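You operate a simulated robot arm through the tools that you are given. There is no shell and no other tool.

You run a simulated robot arm. Do the job below in one go: nothing can be reset, and whatever is moved stays where it is left.

TASK
Put things in order on the top of the mesh bench. At the end: the purple-band jar stands where the cup with orange rim stood; the cup with orange rim from the top of the mesh bench stands where the blue tag (marked "FULL") stood; the blue tag from the top of the mesh bench is in the shallow drain basket; the yellow-band cylinder stands where the purple-band jar stood; whatever was shut is shut again. Leave all else as you found it, and nothing knocked over.

Only the result counts: the job must be done as asked and must still hold three seconds after the hand-in. Knocking over, shifting, dropping, spilling or breaking anything else fails it.

THE ROBOT
A 7-joint arm with a two-finger parallel gripper, fixed in place. Base frame: the origin is on the floor under the middle of its stand, x ahead of it, y to its left, z up; the work surface is at about z = 0.84. Readings come in m, rad, newtons and seconds.
With the tool pointing down near the work surface it reaches from about 0.3 to 0.7 m from the base axis. Its first joint turns from -1.152 to 1.152 rad. Payload 1.57 kg.
Tool frame: the origin (TCP) lies between the finger pads and is the grasp point; the fingertips stand 0.03 m ahead of it; z points along the fingers, y is the line along which they close. The gripper opens to 0.11 m. The fingers are 0.024 m wide and 0.012 m thick; the gripper's body (0.048 by 0.112 m) begins 0.078 m behind the TCP.
Orientation is told as [roll, pitch, yaw] about the base's x, y, z axes, in that order, counted from this pose: with the fingers straight down and closing along the base's y, the tool's x points along the base's -x, its y along +y and its z along -z.

THE INTERFACE
- The arm moves only by the tool jog_arm. Its argument "deltas" is a list of rows, each a list of 7 numbers: the turn, a rotation vector about the tool's x, y, z in rad, then the shift along the tool's x, y, z in m, then the opening, from 0 (shut) to 1 (fully open). In form: [[rx, ry, rz, tx, ty, tz, jaw], ...]. A call has 1 to 20 rows; each row is the pose to reach, as a shift and turn from the pose commanded when the call began, along the tool's axes at that moment. A row lasts 0.2 s, in which the tool goes at most 0.05 m and 0.15 rad; a call with a longer step from one row to the next is refused whole, and so is a gripper value outside its range. A pose out of reach is approached as far as the arm can. The call stops where the force on the tool passes 40 N (or 10 N more than at its start, if that is more) or the arm is blocked; 0.2 s more then pass. Each finger travels about 0.108 m/s and halts on what it meets, pressing with about 43 N; the grip force reading is that of the motor and also rises with nothing between the fingers. The clock runs only during rows and for 0.2 s after the last one: add rows that repeat a pose to give the fingers time. The reply holds the time, the measured pose of the TCP, the force on the tool along the base axes, the opening and the grip force, in the units named above and with some noise, with the torque about the TCP (base axes, N m) and any sound that the robot's microphone picked up, and new pictures: "show" is both (left out), scene, wrist or none.
- Cameras (640 x 400 px; columns grow to the right, rows downward): "scene" is fixed at [0.1444, -0.3814, 1.3954]; the picture's right is [0.92, -0.40, 0.00], its down [-0.25, -0.57, -0.78] and it looks along [0.31, 0.72, -0.62] (base axes); focal length 326 px, centre (320, 200). "wrist" rides on the gripper at [0.07, 0.016, -0.141] in the tool frame; the picture's right is [-0.23, 0.97, 0.00], its down [-0.86, -0.20, -0.48] and it looks along [-0.47, -0.11, 0.88] (tool axes); focal length 222 px, centre (320, 200). There is no depth. A picture from a camera that has moved, and an enlarged one, comes with that camera's place and axes in the base frame and with its lens.
- close_up(camera, box): a new picture of the part [left, top, right, bottom] of that camera's present view, enlarged. No time passes.
- close_job(): hands the job in; it is judged then, once.

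Places have to be worked out from the pictures, the camera data and where the tool is seen. Open the gripper and draw the arm clear of the work before you hand the job in, unless the task says otherwise.

The tools are called after ">>>" by a JSON object that holds its "method" and its "body". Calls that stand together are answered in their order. jog_arm: Moves the arm, as the interface text tells. Its arguments: {"type":"object","properties":{"deltas":{"type":"array","items":{"type":"array","items":{"type":"number"}}},"show":{"type":"string","enum":["both","scene","wrist","none"]}},"required":["deltas"]} The other tools are called the same way: close_up (camera, box) takes an enlarged picture of a part of a camera's view; close_job () hands the job in.

At the start:

```text
t: 0.0
tool_pos: [0.2701, 0.2133, 1.1181]
tool_rot: [0.002, -0.003, 0.001]
wrist_force: [0.4, -0.5, -0.3]
torque: [0.02, -0.01, 0.0]
grip_width: 0.1099
grasp_force: 0.0
```

scene: 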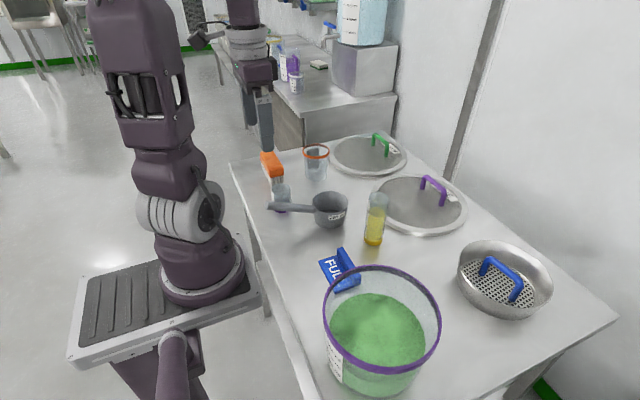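
wrist: 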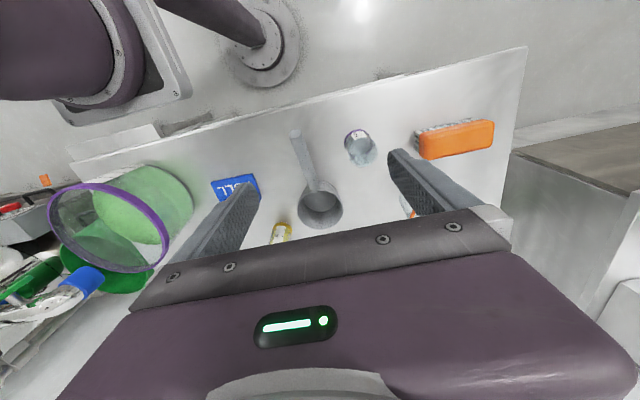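

I begin with close looks at the scene to identify every object before moving.

>>> {"method": "close_up", "body": {"camera": "scene", "box": [230, 120, 430, 260]}}

>>> {"method": "close_up", "body": {"camera": "scene", "box": [290, 220, 570, 400]}}

>>> {"method": "close_up", "body": {"camera": "scene", "box": [180, 0, 400, 140]}}

>>> {"method": "close_up", "body": {"camera": "wrist", "box": [20, 80, 540, 320]}}

```text
2.86 times, centred on (330, 190) of scene
camera zoom: at [0.1444, -0.3814, 1.3954], right [0.92, -0.4, 0.0], down [-0.25, -0.57, -0.78], along [0.31, 0.72, -0.62], focal length 933 px, centre (291, 229)
```

zoom: 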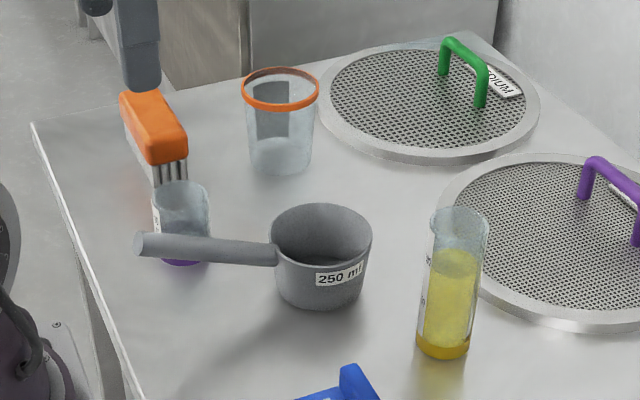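

```text
2.22 times, centred on (430, 310) of scene
camera zoom: at [0.1444, -0.3814, 1.3954], right [0.92, -0.4, 0.0], down [-0.25, -0.57, -0.78], along [0.31, 0.72, -0.62], focal length 725 px, centre (76, -44)
```

zoom: 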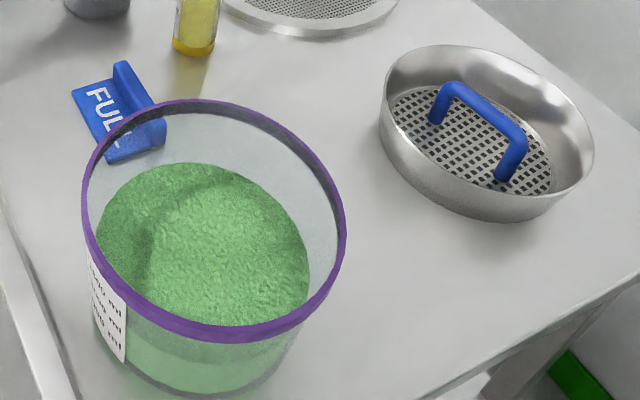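

```text
2.86 times, centred on (290, 70) of scene
camera zoom: at [0.1444, -0.3814, 1.3954], right [0.92, -0.4, 0.0], down [-0.25, -0.57, -0.78], along [0.31, 0.72, -0.62], focal length 933 px, centre (406, 571)
```

zoom: 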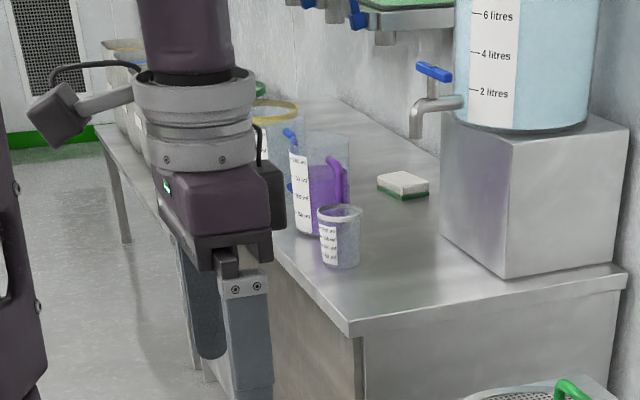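

```text
1.23 times, centred on (280, 200) of wrist
camera zoom: at [0.1997, 0.2299, 1.2587], right [0.23, 0.97, 0.0], down [0.85, -0.2, 0.48], along [0.47, -0.11, -0.88], focal length 273 px, centre (369, 200)
```

zoom: 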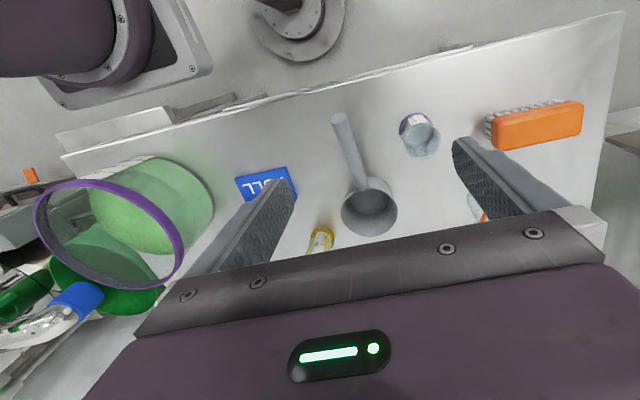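

The "FULL" tag seems to be a plate with an upright fin near (0.36, 0.02). The orange-rim cup is near (0.456, 0.371), the purple-band jar near (0.315, 0.27) and the yellow cylinder near (0.475, 0.07). I move the hand, still high up, towards the tag so the wrist camera can inspect it.

>>> {"method": "jog_arm", "body": {"deltas": [[0, 0, 0, -0.003, -0.04, 0.005, 1], [0, 0, 0, -0.006, -0.08, 0.01, 1], [0, 0, 0, -0.009, -0.12, 0.015, 1], [0, 0, 0, -0.01, -0.153, 0.018, 1], [0, 0, 0, -0.01, -0.153, 0.018, 1]], "show": "both"}}

```text
t: 1.2
tool_pos: [0.2799, 0.0612, 1.1007]
tool_rot: [-0.001, -0.002, -0.001]
wrist_force: [0.2, -0.6, 0.1]
torque: [0.0, 0.01, -0.04]
grip_width: 0.1097
grasp_force: 0.0
camera wrist: at [0.2104, 0.0775, 1.2418], right [0.23, 0.97, 0.0], down [0.85, -0.2, 0.48], along [0.47, -0.11, -0.88], focal length 222 px, centre (320, 200)
```

scene: 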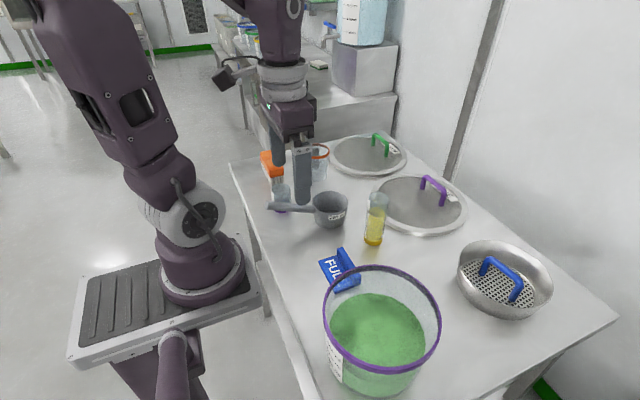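
wrist: 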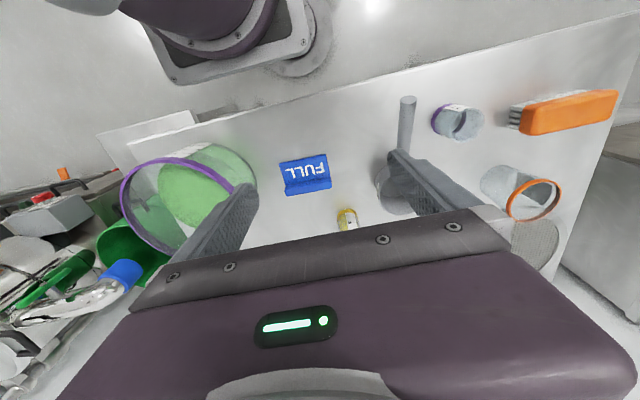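

>>> {"method": "close_up", "body": {"camera": "wrist", "box": [240, 120, 400, 240]}}

>>> {"method": "close_up", "body": {"camera": "scene", "box": [300, 230, 400, 310]}}

>>> {"method": "close_up", "body": {"camera": "scene", "box": [440, 220, 570, 330]}}

>>> {"method": "close_up", "body": {"camera": "wrist", "box": [380, 70, 620, 270]}}

```text
3.33 times, centred on (320, 180) of wrist
camera zoom: at [0.2104, 0.0775, 1.2418], right [0.23, 0.97, 0.0], down [0.85, -0.2, 0.48], along [0.47, -0.11, -0.88], focal length 740 px, centre (320, 267)
```

zoom: 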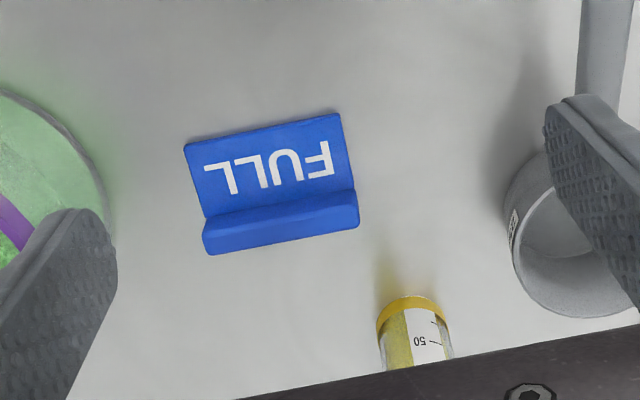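

```text
5.00 times, centred on (350, 270) of scene
camera zoom: at [0.1443, -0.3814, 1.3954], right [0.92, -0.4, 0.0], down [-0.25, -0.57, -0.78], along [0.31, 0.72, -0.62], focal length 1632 px, centre (170, -150)
```

zoom: 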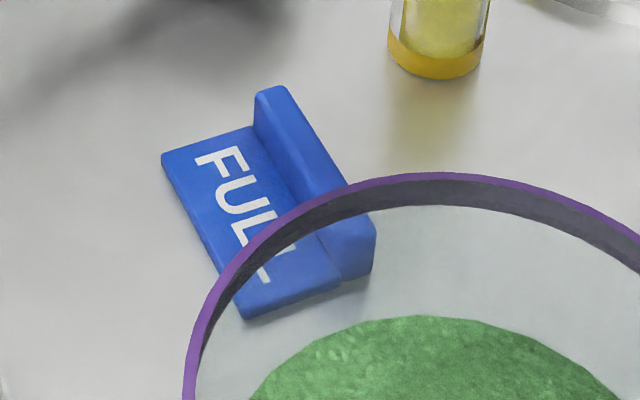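

```text
3.64 times, centred on (505, 275) of scene
camera zoom: at [0.1443, -0.3814, 1.3954], right [0.92, -0.4, 0.0], down [-0.25, -0.57, -0.78], along [0.31, 0.72, -0.62], focal length 1187 px, centre (-353, -73)
```

zoom: 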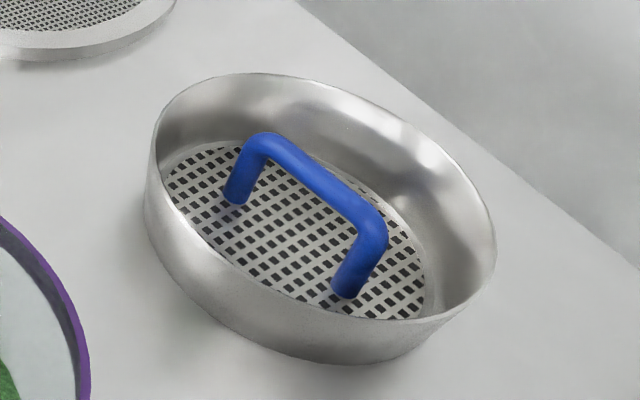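

```text
2.00 times, centred on (500, 170) of wrist
camera zoom: at [0.2104, 0.0775, 1.2418], right [0.23, 0.97, 0.0], down [0.85, -0.2, 0.48], along [0.47, -0.11, -0.88], focal length 444 px, centre (-40, 260)
```

zoom: 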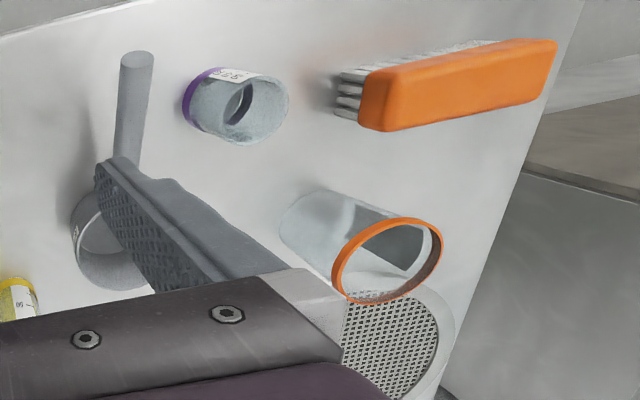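

The tag is a plate about 0.060 (x) by 0.088 (y) m centred at about (0.360, 0.015). It has a fin on its +x edge at x ≈ 0.376–0.389, with the top at about z = 0.867. The basket sits near (0.645, -0.145) with a blue handle running along y, so I look at it from above before grasping anything.

>>> {"method": "jog_arm", "body": {"deltas": [[0, 0, 0, -0.03, -0.027, 0.0, 1], [0, 0, 0, -0.06, -0.054, 0.0, 1], [0, 0, 0, -0.09, -0.081, 0.0, 1], [0, 0, 0, -0.12, -0.108, 0.0, 1], [0, 0, 0, -0.15, -0.135, 0.0, 1], [0, 0, 0, -0.18, -0.162, 0.0, 1], [0, 0, 0, -0.21, -0.19, 0.02, 1], [0, 0, 0, -0.21, -0.19, 0.02, 1]], "show": "both"}}

```text
t: 3.0
tool_pos: [0.4906, -0.1303, 1.0806]
tool_rot: [0.002, -0.002, 0.001]
wrist_force: [-0.8, 0.9, 0.5]
torque: [0.0, 0.0, -0.01]
grip_width: 0.1103
grasp_force: 0.1
camera wrist: at [0.4209, -0.1135, 1.2201], right [0.23, 0.97, 0.0], down [0.85, -0.2, 0.48], along [0.47, -0.11, -0.88], focal length 222 px, centre (320, 200)
```

scene: 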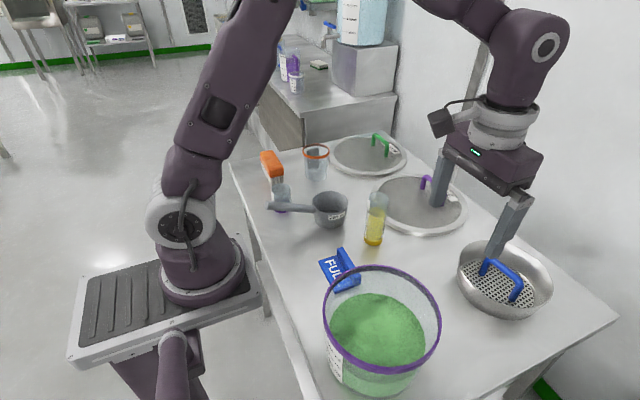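
wrist: 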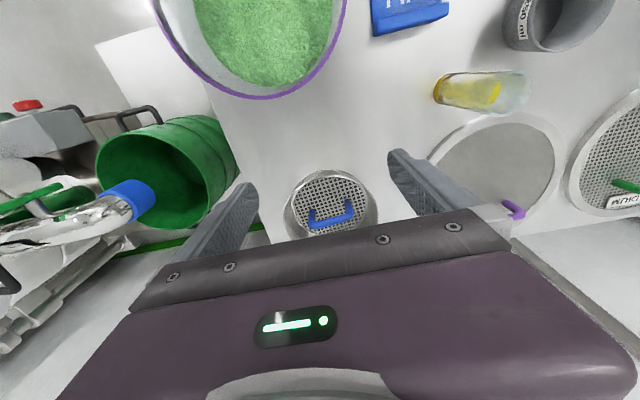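

I zoom in on the basket from this viewpoint, and on the tag, cylinder and scoop region too.

>>> {"method": "close_up", "body": {"camera": "wrist", "box": [270, 150, 400, 240]}}

>>> {"method": "close_up", "body": {"camera": "wrist", "box": [340, 0, 640, 190]}}

>>> {"method": "close_up", "body": {"camera": "scene", "box": [240, 130, 360, 230]}}

```text
4.44 times, centred on (335, 195) of wrist
camera zoom: at [0.4209, -0.1135, 1.2201], right [0.23, 0.97, 0.0], down [0.85, -0.2, 0.48], along [0.47, -0.11, -0.88], focal length 987 px, centre (253, 222)
```

zoom: 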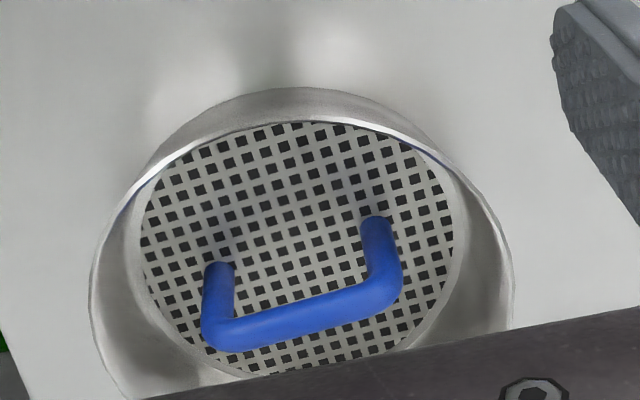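

```text
2.11 times, centred on (490, 95) of wrist
camera zoom: at [0.4209, -0.1135, 1.2201], right [0.23, 0.97, 0.0], down [0.85, -0.2, 0.48], along [0.47, -0.11, -0.88], focal length 468 px, centre (-38, 421)
```

zoom: 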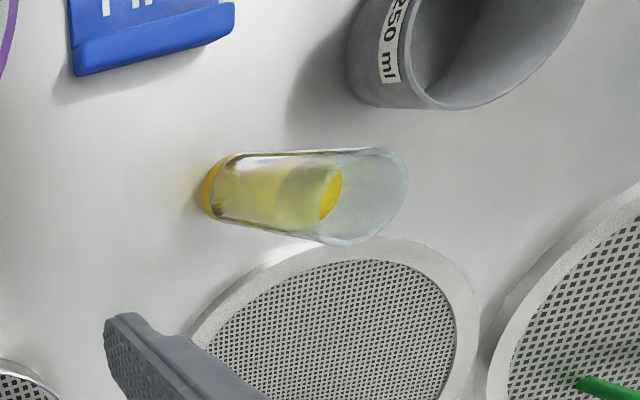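

```text
4.00 times, centred on (300, 180) of scene
camera zoom: at [0.1444, -0.3814, 1.3954], right [0.92, -0.4, 0.0], down [-0.25, -0.57, -0.78], along [0.31, 0.72, -0.62], focal length 1306 px, centre (400, 280)
```

zoom: 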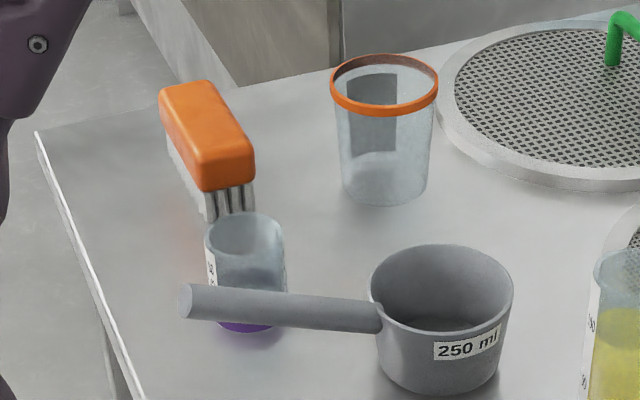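

The basket centre is at about (0.640, -0.145). Its floor radius is about 0.07 and it flares to about 0.085 at the rim, with the handle along y through the middle. The safest way to hold the tag is by its fin, so I turn the tool 90° to close along x and hover above the fin at about (0.383, 0.015).

>>> {"method": "jog_arm", "body": {"deltas": [[0, 0, -0.143, 0.018, 0.024, 0.005, 1], [0, 0, -0.286, 0.036, 0.048, 0.01, 1], [0, 0, -0.429, 0.054, 0.072, 0.015, 1], [0, 0, -0.572, 0.072, 0.096, 0.02, 1], [0, 0, -0.715, 0.09, 0.12, 0.025, 1], [0, 0, -0.858, 0.1076, 0.1453, 0.03, 1], [0, 0, -1.0, 0.1076, 0.1453, 0.03, 1], [0, 0, -1.143, 0.1076, 0.1453, 0.03, 1], [0, 0, -1.286, 0.1076, 0.1453, 0.03, 1], [0, 0, -1.429, 0.1076, 0.1453, 0.03, 1], [0, 0, -1.5708, 0.1076, 0.1453, 0.03, 1], [0, 0, -1.5708, 0.1076, 0.1453, 0.03, 1]], "show": "both"}}

```text
t: 5.6
tool_pos: [0.3811, 0.0149, 1.0486]
tool_rot: [-0.001, -0.001, 1.573]
wrist_force: [-0.4, -0.7, -0.2]
torque: [-0.02, 0.02, 0.02]
grip_width: 0.1098
grasp_force: 0.0
camera wrist: at [0.3655, -0.0536, 1.1898], right [-0.97, 0.23, 0.0], down [0.2, 0.85, 0.48], along [0.11, 0.47, -0.88], focal length 222 px, centre (320, 200)
```

scene: 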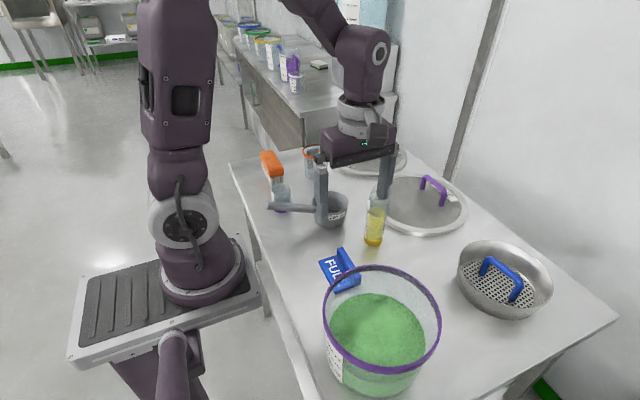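
wrist: 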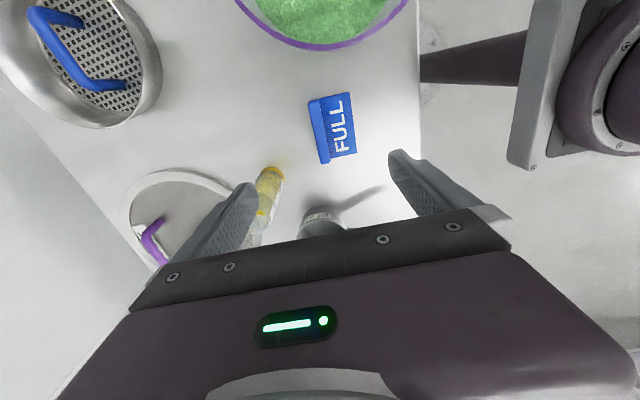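

The yaw of +90° was reached. I zoom on the tag from here to refine the fin's position.

>>> {"method": "close_up", "body": {"camera": "wrist", "box": [270, 70, 400, 180]}}

>>> {"method": "close_up", "body": {"camera": "wrist", "box": [220, 150, 420, 250]}}

```text
3.64 times, centred on (335, 125) of wrist
camera zoom: at [0.3655, -0.0536, 1.1898], right [-0.97, 0.23, 0.0], down [0.2, 0.85, 0.48], along [0.11, 0.47, -0.88], focal length 808 px, centre (266, 473)
```

zoom: 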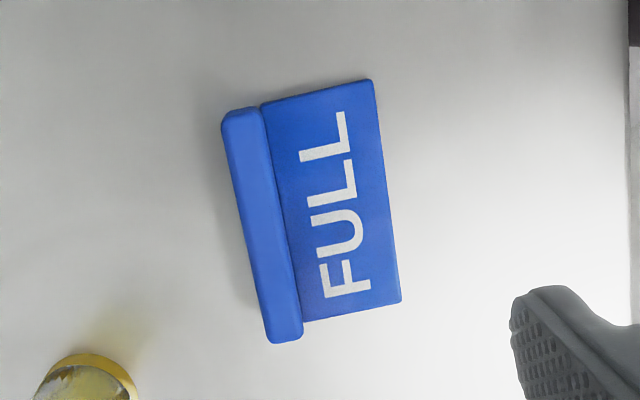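

```text
3.20 times, centred on (320, 200) of wrist
camera zoom: at [0.3655, -0.0536, 1.1898], right [-0.97, 0.23, 0.0], down [0.2, 0.85, 0.48], along [0.11, 0.47, -0.88], focal length 711 px, centre (320, 200)
```

zoom: 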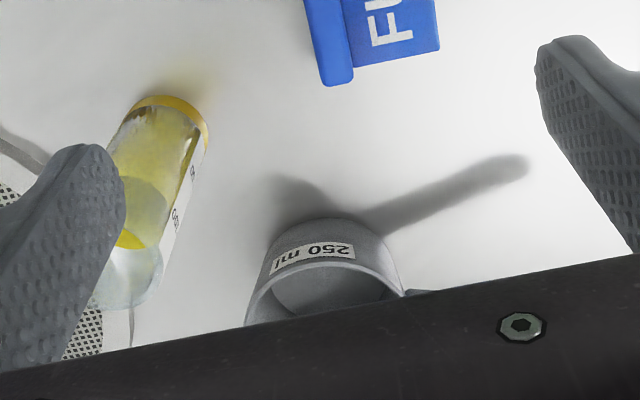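

The fin's centre is at (0.382, 0.015) with a yaw of about -2.6°. I align with it, narrow the jaws to about 0.05 m and lower around the fin, keeping the fingertips just above the plate.

>>> {"method": "jog_arm", "body": {"deltas": [[0, 0, 0.045, 0, -0.001, 0.02, 0.45], [0, 0, 0.045, 0, -0.001, 0.06, 0.45], [0, 0, 0.045, 0, -0.001, 0.1, 0.45], [0, 0, 0.045, 0, -0.001, 0.135, 0.45], [0, 0, 0.045, 0, -0.001, 0.155, 0.45], [0, 0, 0.045, 0, -0.001, 0.155, 0.45]], "show": "both"}}

```text
t: 7.0
tool_pos: [0.3837, 0.0181, 0.894]
tool_rot: [-0.003, -0.003, 1.526]
wrist_force: [-0.6, 0.4, -0.6]
torque: [-0.01, 0.03, 0.01]
grip_width: 0.0496
grasp_force: 0.1
camera wrist: at [0.3635, -0.0509, 1.0351], right [-0.96, 0.27, 0.0], down [0.24, 0.84, 0.48], along [0.13, 0.46, -0.88], focal length 222 px, centre (320, 200)
```

scene: 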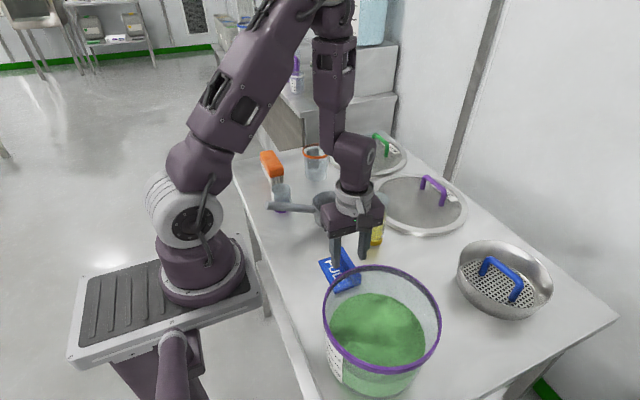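
wrist: 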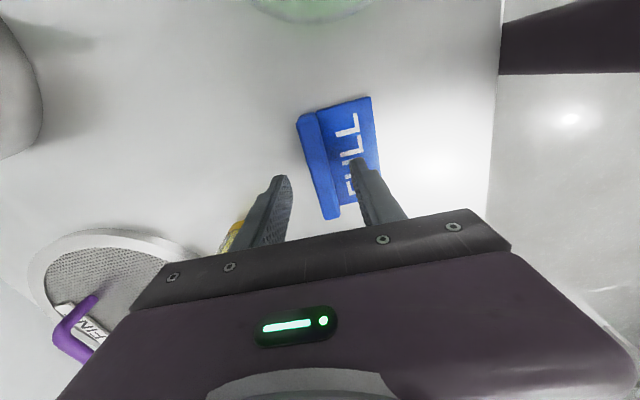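

The jaws straddle the fin's line. I check the alignment closely before the last few millimetres.

>>> {"method": "close_up", "body": {"camera": "wrist", "box": [220, 80, 420, 240]}}

>>> {"method": "close_up", "body": {"camera": "scene", "box": [300, 200, 410, 300]}}

```text
2.50 times, centred on (320, 160) of wrist
camera zoom: at [0.3635, -0.0509, 1.0351], right [-0.96, 0.27, 0.0], down [0.24, 0.84, 0.48], along [0.13, 0.46, -0.88], focal length 555 px, centre (320, 300)
```

zoom: 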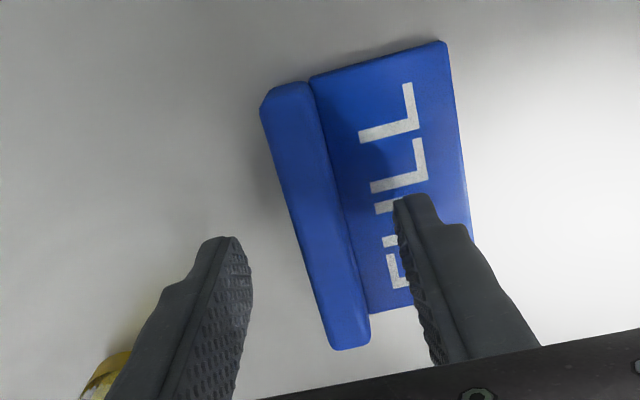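

```text
4.00 times, centred on (355, 250) of scene
camera zoom: at [0.1444, -0.3814, 1.3954], right [0.92, -0.4, 0.0], down [-0.25, -0.57, -0.78], along [0.31, 0.72, -0.62], focal length 1306 px, centre (180, 0)
```

zoom: 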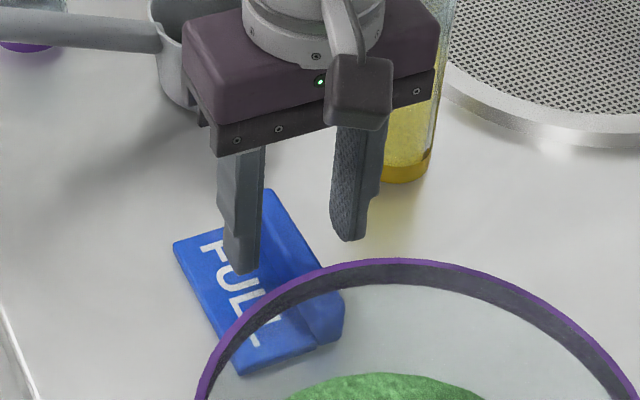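

The fin sits centred between the fingertips. I lower the last 11 mm and close on the fin.

>>> {"method": "jog_arm", "body": {"deltas": [[0, 0, 0, 0, 0, 0.011, 0.45], [0, 0, 0, 0, 0, 0.011, 0.45], [0, 0, 0, 0, 0, 0.011, 0.0], [0, 0, 0, 0, 0, 0.011, 0.0], [0, 0, 0, 0, 0, 0.011, 0.0]], "show": "both"}}

```text
t: 8.2
tool_pos: [0.384, 0.0181, 0.8838]
tool_rot: [-0.002, -0.002, 1.526]
wrist_force: [-0.1, -0.5, -0.9]
torque: [-0.02, 0.01, -0.02]
grip_width: 0.0148
grasp_force: 30.1
camera wrist: at [0.3638, -0.0515, 1.024], right [-0.96, 0.27, 0.0], down [0.24, 0.84, 0.48], along [0.13, 0.46, -0.88], focal length 222 px, centre (320, 200)
```

scene: 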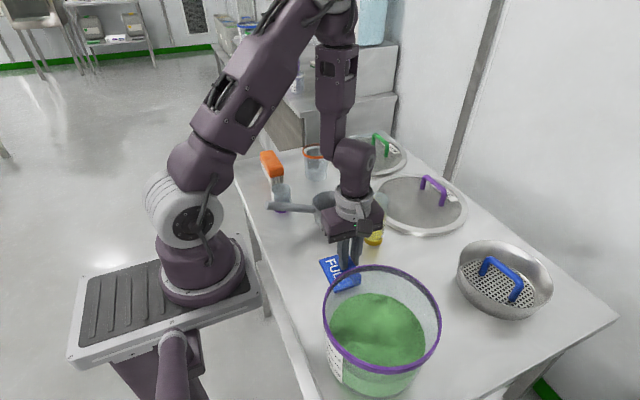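
wrist: 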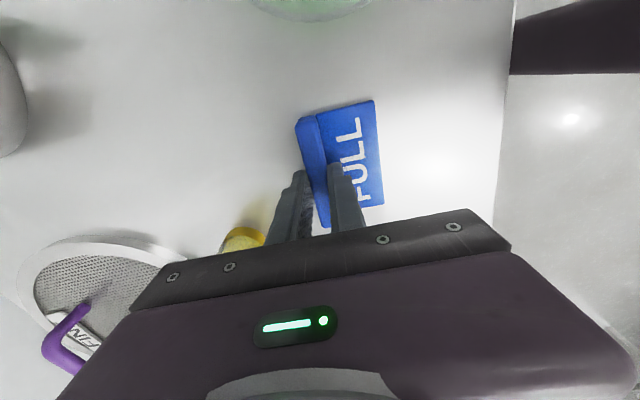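

The fin is held (width 0.0148 m, grip 30 N). I lift gently by 5 cm and check it hangs level.

>>> {"method": "jog_arm", "body": {"deltas": [[0, 0, 0, 0, 0, -0.005, 0.0], [0, 0, 0, 0, 0, -0.02, 0.0], [0, 0, 0, 0, 0, -0.04, 0.0], [0, 0, 0, 0, 0, -0.06, 0.0], [0, 0, 0, 0, 0, -0.06, 0.0]], "show": "both"}}

```text
t: 9.4
tool_pos: [0.3834, 0.0165, 0.9437]
tool_rot: [-0.002, -0.002, 1.524]
wrist_force: [-0.3, -0.4, -0.4]
torque: [0.0, 0.02, 0.02]
grip_width: 0.0144
grasp_force: 30.1
camera wrist: at [0.3642, -0.0519, 1.0844], right [-0.96, 0.27, 0.0], down [0.24, 0.84, 0.48], along [0.13, 0.46, -0.88], focal length 222 px, centre (320, 200)
```

scene: 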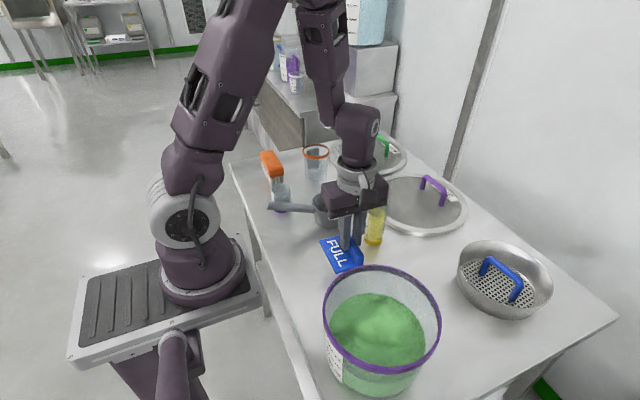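
wrist: 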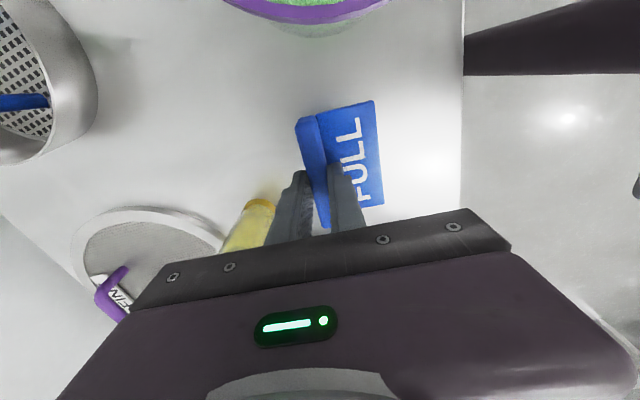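

The tag is lifted cleanly and hangs level. I raise it and carry it over towards the far side of the basket, turning slightly to line up with the handle.

>>> {"method": "jog_arm", "body": {"deltas": [[0, 0, 0, 0, 0, -0.045, 0], [0, 0, 0, 0.0, 0, -0.09, 0], [0, 0, -0.02, 0.02, -0.04, -0.096, 0], [0, 0, -0.04, 0.04, -0.08, -0.096, 0], [0, 0, -0.06, 0.06, -0.12, -0.096, 0], [0, 0, -0.08, 0.08, -0.16, -0.096, 0], [0, 0, -0.1, 0.1, -0.2, -0.096, 0], [0, 0, -0.12, 0.12, -0.24, -0.096, 0], [0, 0, -0.135, 0.145, -0.278, -0.096, 0], [0, 0, -0.135, 0.145, -0.278, -0.096, 0]], "show": "both"}}

```text
t: 11.6
tool_pos: [0.6532, -0.1421, 1.0383]
tool_rot: [0.0, -0.002, 1.663]
wrist_force: [0.4, 0.1, 0.3]
torque: [-0.02, 0.0, -0.03]
grip_width: 0.0147
grasp_force: 30.7
camera wrist: at [0.6436, -0.2133, 1.1786], right [-0.99, 0.14, 0.0], down [0.12, 0.87, 0.48], along [0.07, 0.48, -0.88], focal length 222 px, centre (320, 200)
```

scene: 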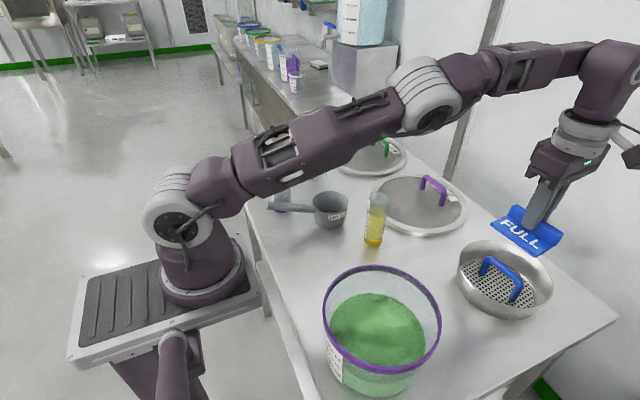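
wrist: 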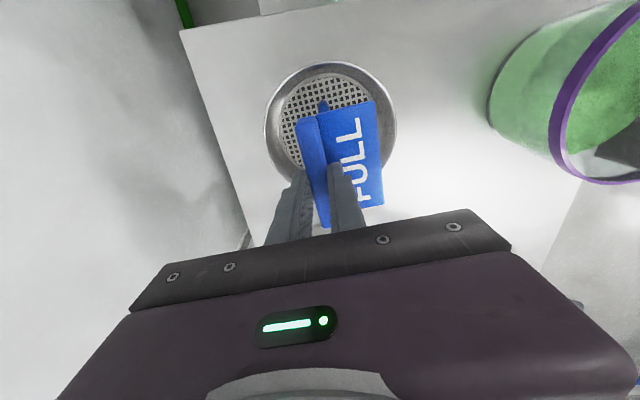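

The tag is now above the basket with the fin on the far side. I tilt the hand so the fin edge points up and outward, to match how the tag must rest against the flared wall, and move over the far half.

>>> {"method": "jog_arm", "body": {"deltas": [[0.1, 0, 0, 0.0, -0.01, 0.0, 0], [0.2, 0, 0, 0.001, -0.02, 0.01, 0], [0.3, 0, 0, 0.002, -0.031, 0.02, 0], [0.35, 0, 0, 0.002, -0.031, 0.038, 0], [0.35, 0, 0, 0.002, -0.031, 0.038, 0], [0.35, 0, 0, 0.002, -0.031, 0.038, 0]], "show": "both"}}

```text
t: 13.0
tool_pos: [0.6863, -0.1412, 1.002]
tool_rot: [-0.353, -0.002, 1.66]
wrist_force: [-1.2, 0.7, -1.3]
torque: [-0.03, 0.01, 0.0]
grip_width: 0.0145
grasp_force: 30.3
camera wrist: at [0.6285, -0.2159, 1.1289], right [-0.93, 0.15, -0.34], down [-0.05, 0.85, 0.52], along [0.36, 0.5, -0.79], focal length 222 px, centre (320, 200)
```

scene: 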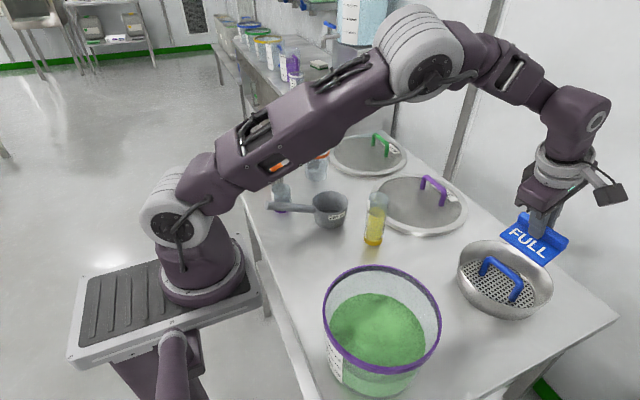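
wrist: 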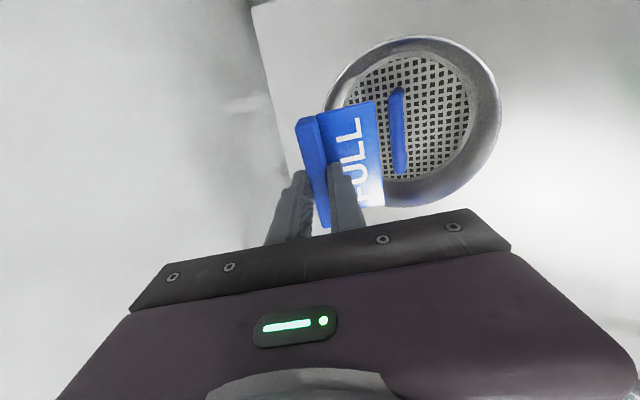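

The tag's inner edge runs parallel to the handle. I zoom in to verify the gap before lowering.

>>> {"method": "close_up", "body": {"camera": "wrist", "box": [270, 20, 520, 240]}}

>>> {"method": "close_up", "body": {"camera": "scene", "box": [440, 150, 640, 330]}}

```text
1.82 times, centred on (395, 130) of wrist
camera zoom: at [0.6285, -0.2159, 1.1289], right [-0.93, 0.15, -0.34], down [-0.05, 0.85, 0.52], along [0.36, 0.5, -0.79], focal length 404 px, centre (184, 327)
```

zoom: 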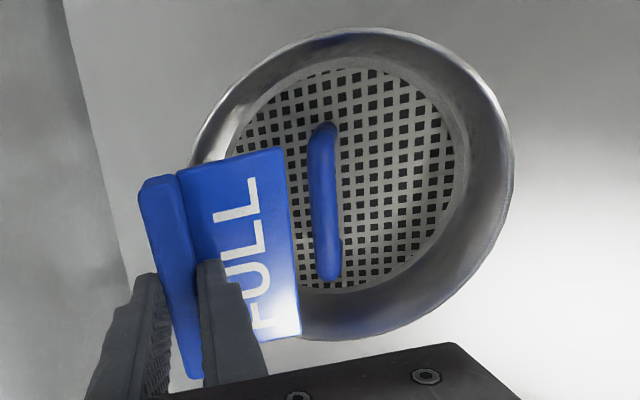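

```text
2.22 times, centred on (540, 240) of scene
camera zoom: at [0.1444, -0.3814, 1.3954], right [0.92, -0.4, 0.0], down [-0.25, -0.57, -0.78], along [0.31, 0.72, -0.62], focal length 725 px, centre (-169, 111)
```

zoom: 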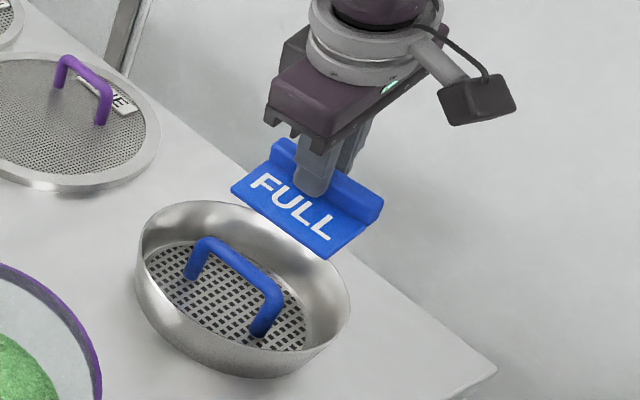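

The inner edge clears the handle bar by about 5 mm. I descend 6 cm straight down and check.

>>> {"method": "jog_arm", "body": {"deltas": [[0, 0, 0, 0, 0.0069, 0.0188, 0], [0, 0, 0, 0, 0.0138, 0.0375, 0], [0, 0, 0, 0, 0.0207, 0.0563, 0], [0, 0, 0, 0, 0.0207, 0.0563, 0]], "show": "both"}}

>>> {"method": "close_up", "body": {"camera": "wrist", "box": [270, 20, 520, 240]}}

>>> {"method": "close_up", "body": {"camera": "scene", "box": [440, 190, 600, 330]}}

```text
t: 14.0
tool_pos: [0.6858, -0.1402, 0.9425]
tool_rot: [-0.352, 0.0, 1.661]
wrist_force: [0.3, 0.6, -0.2]
torque: [-0.03, -0.01, 0.0]
grip_width: 0.0148
grasp_force: 31.1
camera wrist: at [0.6283, -0.2154, 1.0684], right [-0.93, 0.15, -0.33], down [-0.05, 0.85, 0.52], along [0.36, 0.5, -0.79], focal length 222 px, centre (320, 200)
```

scene: 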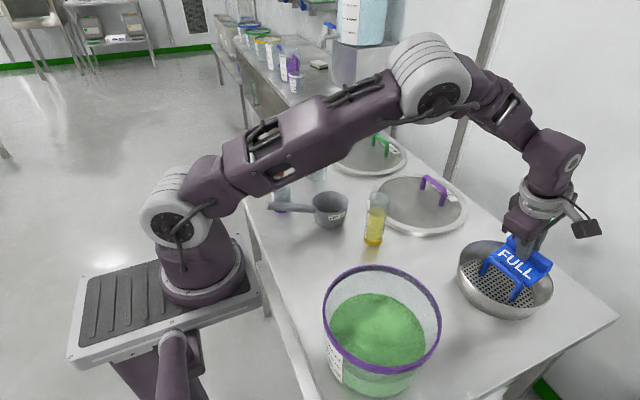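
wrist: 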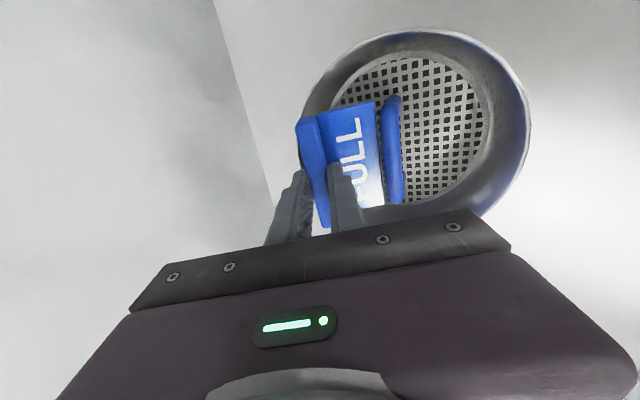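

```text
1.82 times, centred on (395, 130) of wrist
camera zoom: at [0.6283, -0.2154, 1.0684], right [-0.93, 0.15, -0.33], down [-0.05, 0.85, 0.52], along [0.36, 0.5, -0.79], focal length 404 px, centre (184, 327)
```

zoom: 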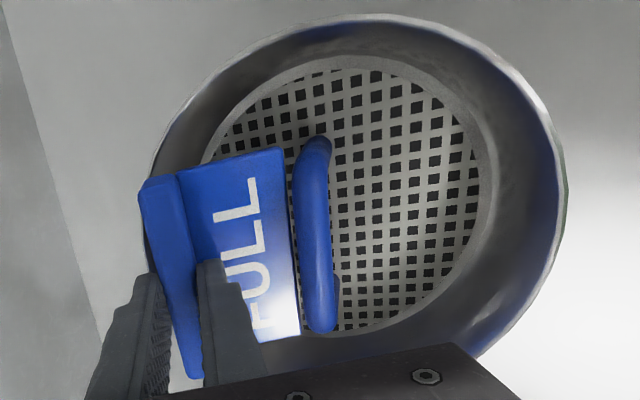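

```text
2.86 times, centred on (520, 260) of scene
camera zoom: at [0.1444, -0.3814, 1.3954], right [0.92, -0.4, 0.0], down [-0.25, -0.57, -0.78], along [0.31, 0.72, -0.62], focal length 933 px, centre (-251, 29)
```

zoom: 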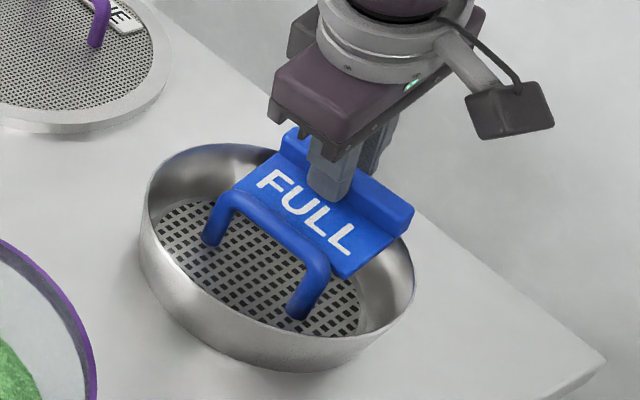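

No contact so far and the tag lies centred next to the handle. I continue down in small steps, watching the force.

>>> {"method": "jog_arm", "body": {"deltas": [[0, 0, 0, 0, 0.0043, 0.0117, 0], [0, 0, 0, 0, 0.0086, 0.0235, 0], [0, 0, 0, 0, 0.0086, 0.0235, 0]], "show": "both"}}

>>> {"method": "close_up", "body": {"camera": "scene", "box": [440, 190, 600, 330]}}

>>> {"method": "close_up", "body": {"camera": "wrist", "box": [270, 20, 520, 240]}}

```text
t: 14.6
tool_pos: [0.6911, -0.1424, 0.9262]
tool_rot: [-0.369, 0.003, 1.661]
wrist_force: [-3.3, 1.0, 10.2]
torque: [0.1, -0.05, 0.04]
grip_width: 0.0147
grasp_force: 30.7
stopped in row 3: the force on the tool passed its limit at 51 N (the readings are from after the stop); the commanded pose is now the measured one
camera wrist: at [0.6304, -0.2153, 1.0519], right [-0.92, 0.14, -0.35], down [-0.06, 0.85, 0.51], along [0.38, 0.5, -0.78], focal length 222 px, centre (320, 200)
```

scene: 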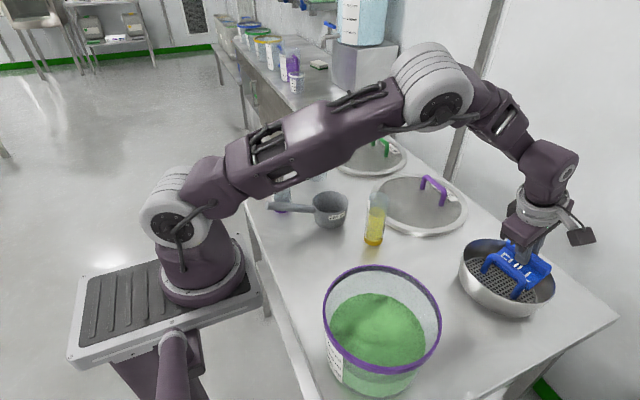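
wrist: 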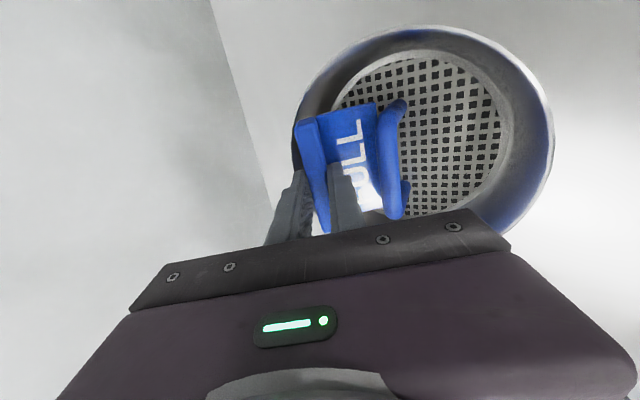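

```text
2.86 times, centred on (520, 260) of scene
camera zoom: at [0.144, -0.3813, 1.3954], right [0.92, -0.4, 0.0], down [-0.25, -0.57, -0.78], along [0.31, 0.72, -0.62], focal length 933 px, centre (-251, 29)
```

zoom: 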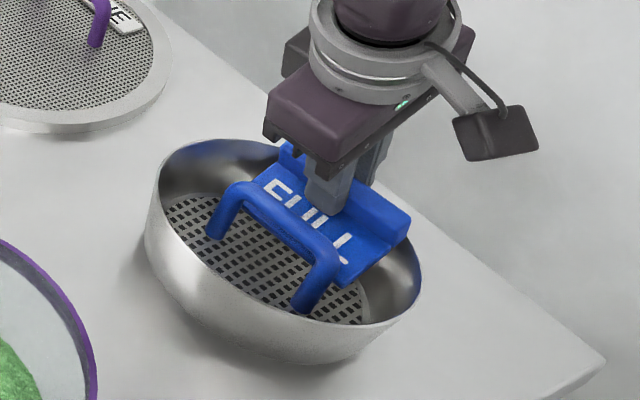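

```text
1.82 times, centred on (395, 130) of wrist
camera zoom: at [0.6304, -0.2153, 1.0519], right [-0.92, 0.14, -0.35], down [-0.06, 0.85, 0.51], along [0.38, 0.5, -0.78], focal length 404 px, centre (184, 327)
```

zoom: 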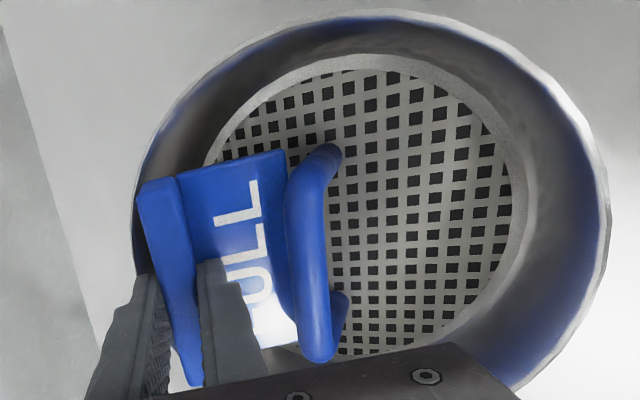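

The reading hit 51 N and the basket has tipped slightly, because the tag wedges between the far wall and the handle. I back off upward slowly so the basket settles back.

>>> {"method": "jog_arm", "body": {"deltas": [[0, 0, 0, 0, -0.0007, -0.0019, 0], [0, 0, 0, 0, -0.0014, -0.0037, 0], [0, 0, 0, 0, -0.0021, -0.0056, 0], [0, 0, 0, 0, -0.0028, -0.0075, 0], [0, 0, 0, 0, -0.0028, -0.0075, 0]], "show": "both"}}

>>> {"method": "close_up", "body": {"camera": "scene", "box": [440, 190, 600, 330]}}

>>> {"method": "close_up", "body": {"camera": "wrist", "box": [270, 20, 520, 240]}}

```text
t: 15.8
tool_pos: [0.6909, -0.1408, 0.9338]
tool_rot: [-0.368, 0.005, 1.659]
wrist_force: [-0.9, 0.3, 0.2]
torque: [0.0, 0.0, 0.02]
grip_width: 0.0147
grasp_force: 31.1
camera wrist: at [0.6304, -0.2149, 1.0591], right [-0.93, 0.14, -0.35], down [-0.06, 0.85, 0.52], along [0.37, 0.5, -0.78], focal length 222 px, centre (320, 200)
```

scene: 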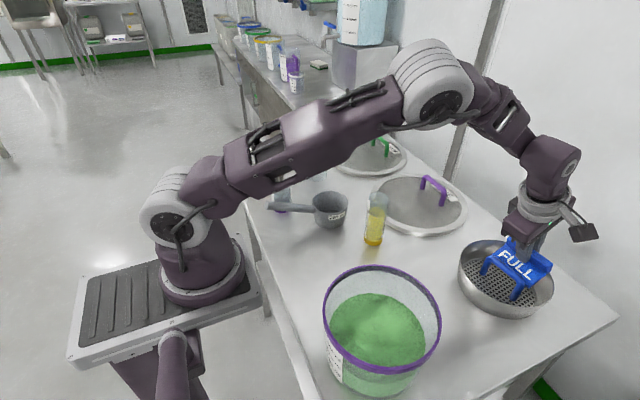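
wrist: 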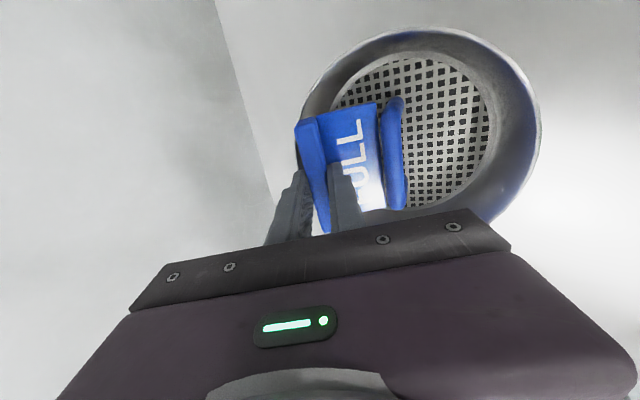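

```text
2.86 times, centred on (520, 260) of scene
camera zoom: at [0.1444, -0.3814, 1.3954], right [0.92, -0.4, 0.0], down [-0.25, -0.57, -0.78], along [0.31, 0.72, -0.62], focal length 933 px, centre (-251, 29)
```

zoom: 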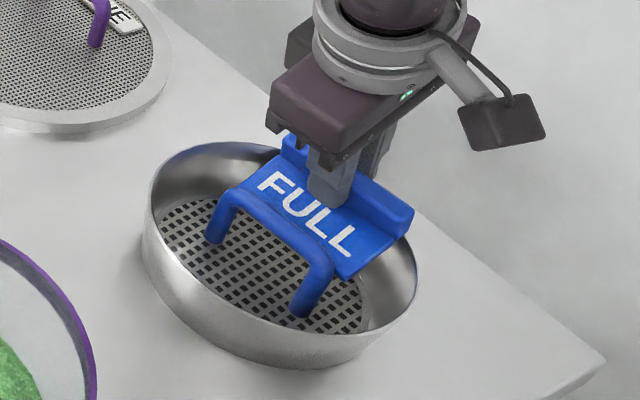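

```text
1.82 times, centred on (395, 130) of wrist
camera zoom: at [0.6304, -0.2149, 1.0591], right [-0.93, 0.14, -0.35], down [-0.06, 0.85, 0.52], along [0.37, 0.5, -0.78], focal length 404 px, centre (184, 327)
```

zoom: 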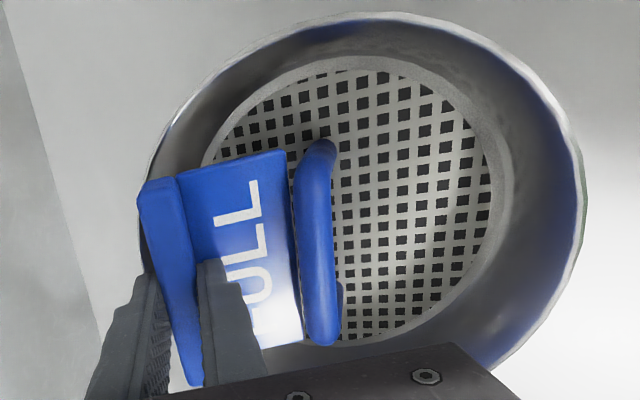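

The basket is flat again, within 2–3 mm of its old place. The outer fin corners were catching the rim, so I lift clear, tilt further to about 0.5 rad so the tag is narrower between handle and rim, and shift inwards.

>>> {"method": "jog_arm", "body": {"deltas": [[0, 0, 0, 0, -0.0072, -0.0187, 0], [0, 0, 0, 0, -0.0129, -0.0336, 0], [0.066, 0, 0, 0, -0.006, -0.036, 0], [0.132, 0, 0, 0.001, 0.0002, -0.0387, 0], [0.132, 0, 0, 0.001, 0.0002, -0.0387, 0]], "show": "both"}}

>>> {"method": "close_up", "body": {"camera": "scene", "box": [440, 190, 600, 330]}}

>>> {"method": "close_up", "body": {"camera": "wrist", "box": [270, 20, 520, 240]}}

```text
t: 17.0
tool_pos: [0.6762, -0.1415, 0.9694]
tool_rot: [-0.5, 0.004, 1.661]
wrist_force: [0.5, 0.6, -0.4]
torque: [0.01, 0.01, 0.01]
grip_width: 0.0146
grasp_force: 31.1
camera wrist: at [0.6006, -0.2182, 1.0851], right [-0.87, 0.15, -0.47], down [-0.13, 0.85, 0.51], along [0.47, 0.51, -0.72], focal length 222 px, centre (320, 200)
```

scene: 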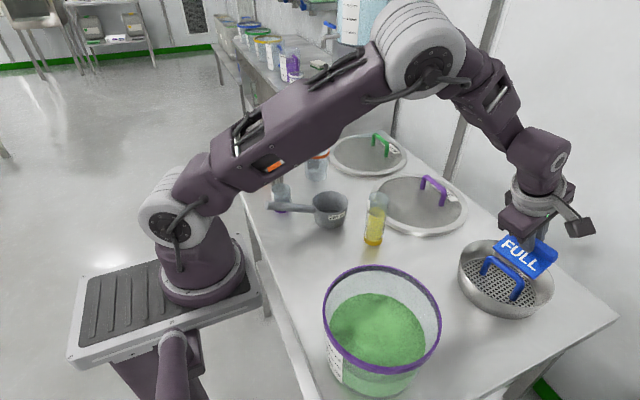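
wrist: 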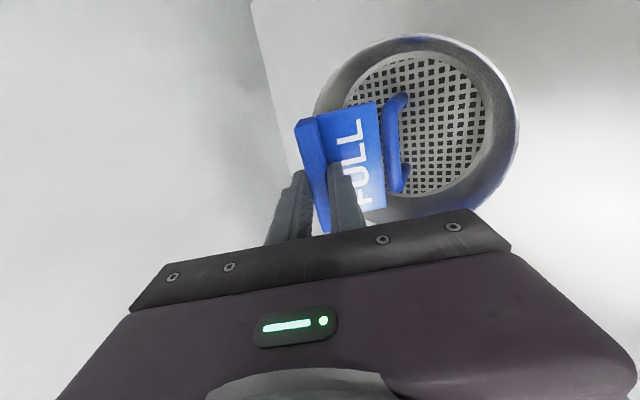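

```text
2.86 times, centred on (520, 260) of scene
camera zoom: at [0.1443, -0.3814, 1.3954], right [0.92, -0.4, 0.0], down [-0.25, -0.57, -0.78], along [0.31, 0.72, -0.62], focal length 933 px, centre (-251, 29)
```

zoom: 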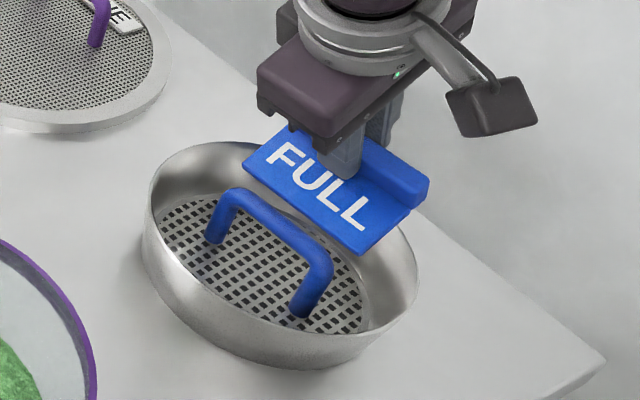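

```text
1.82 times, centred on (395, 130) of wrist
camera zoom: at [0.6006, -0.2182, 1.0851], right [-0.87, 0.15, -0.47], down [-0.13, 0.85, 0.51], along [0.47, 0.51, -0.72], focal length 404 px, centre (184, 327)
```

zoom: 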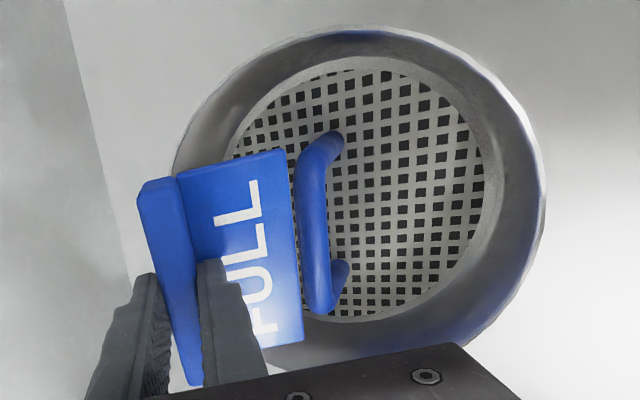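

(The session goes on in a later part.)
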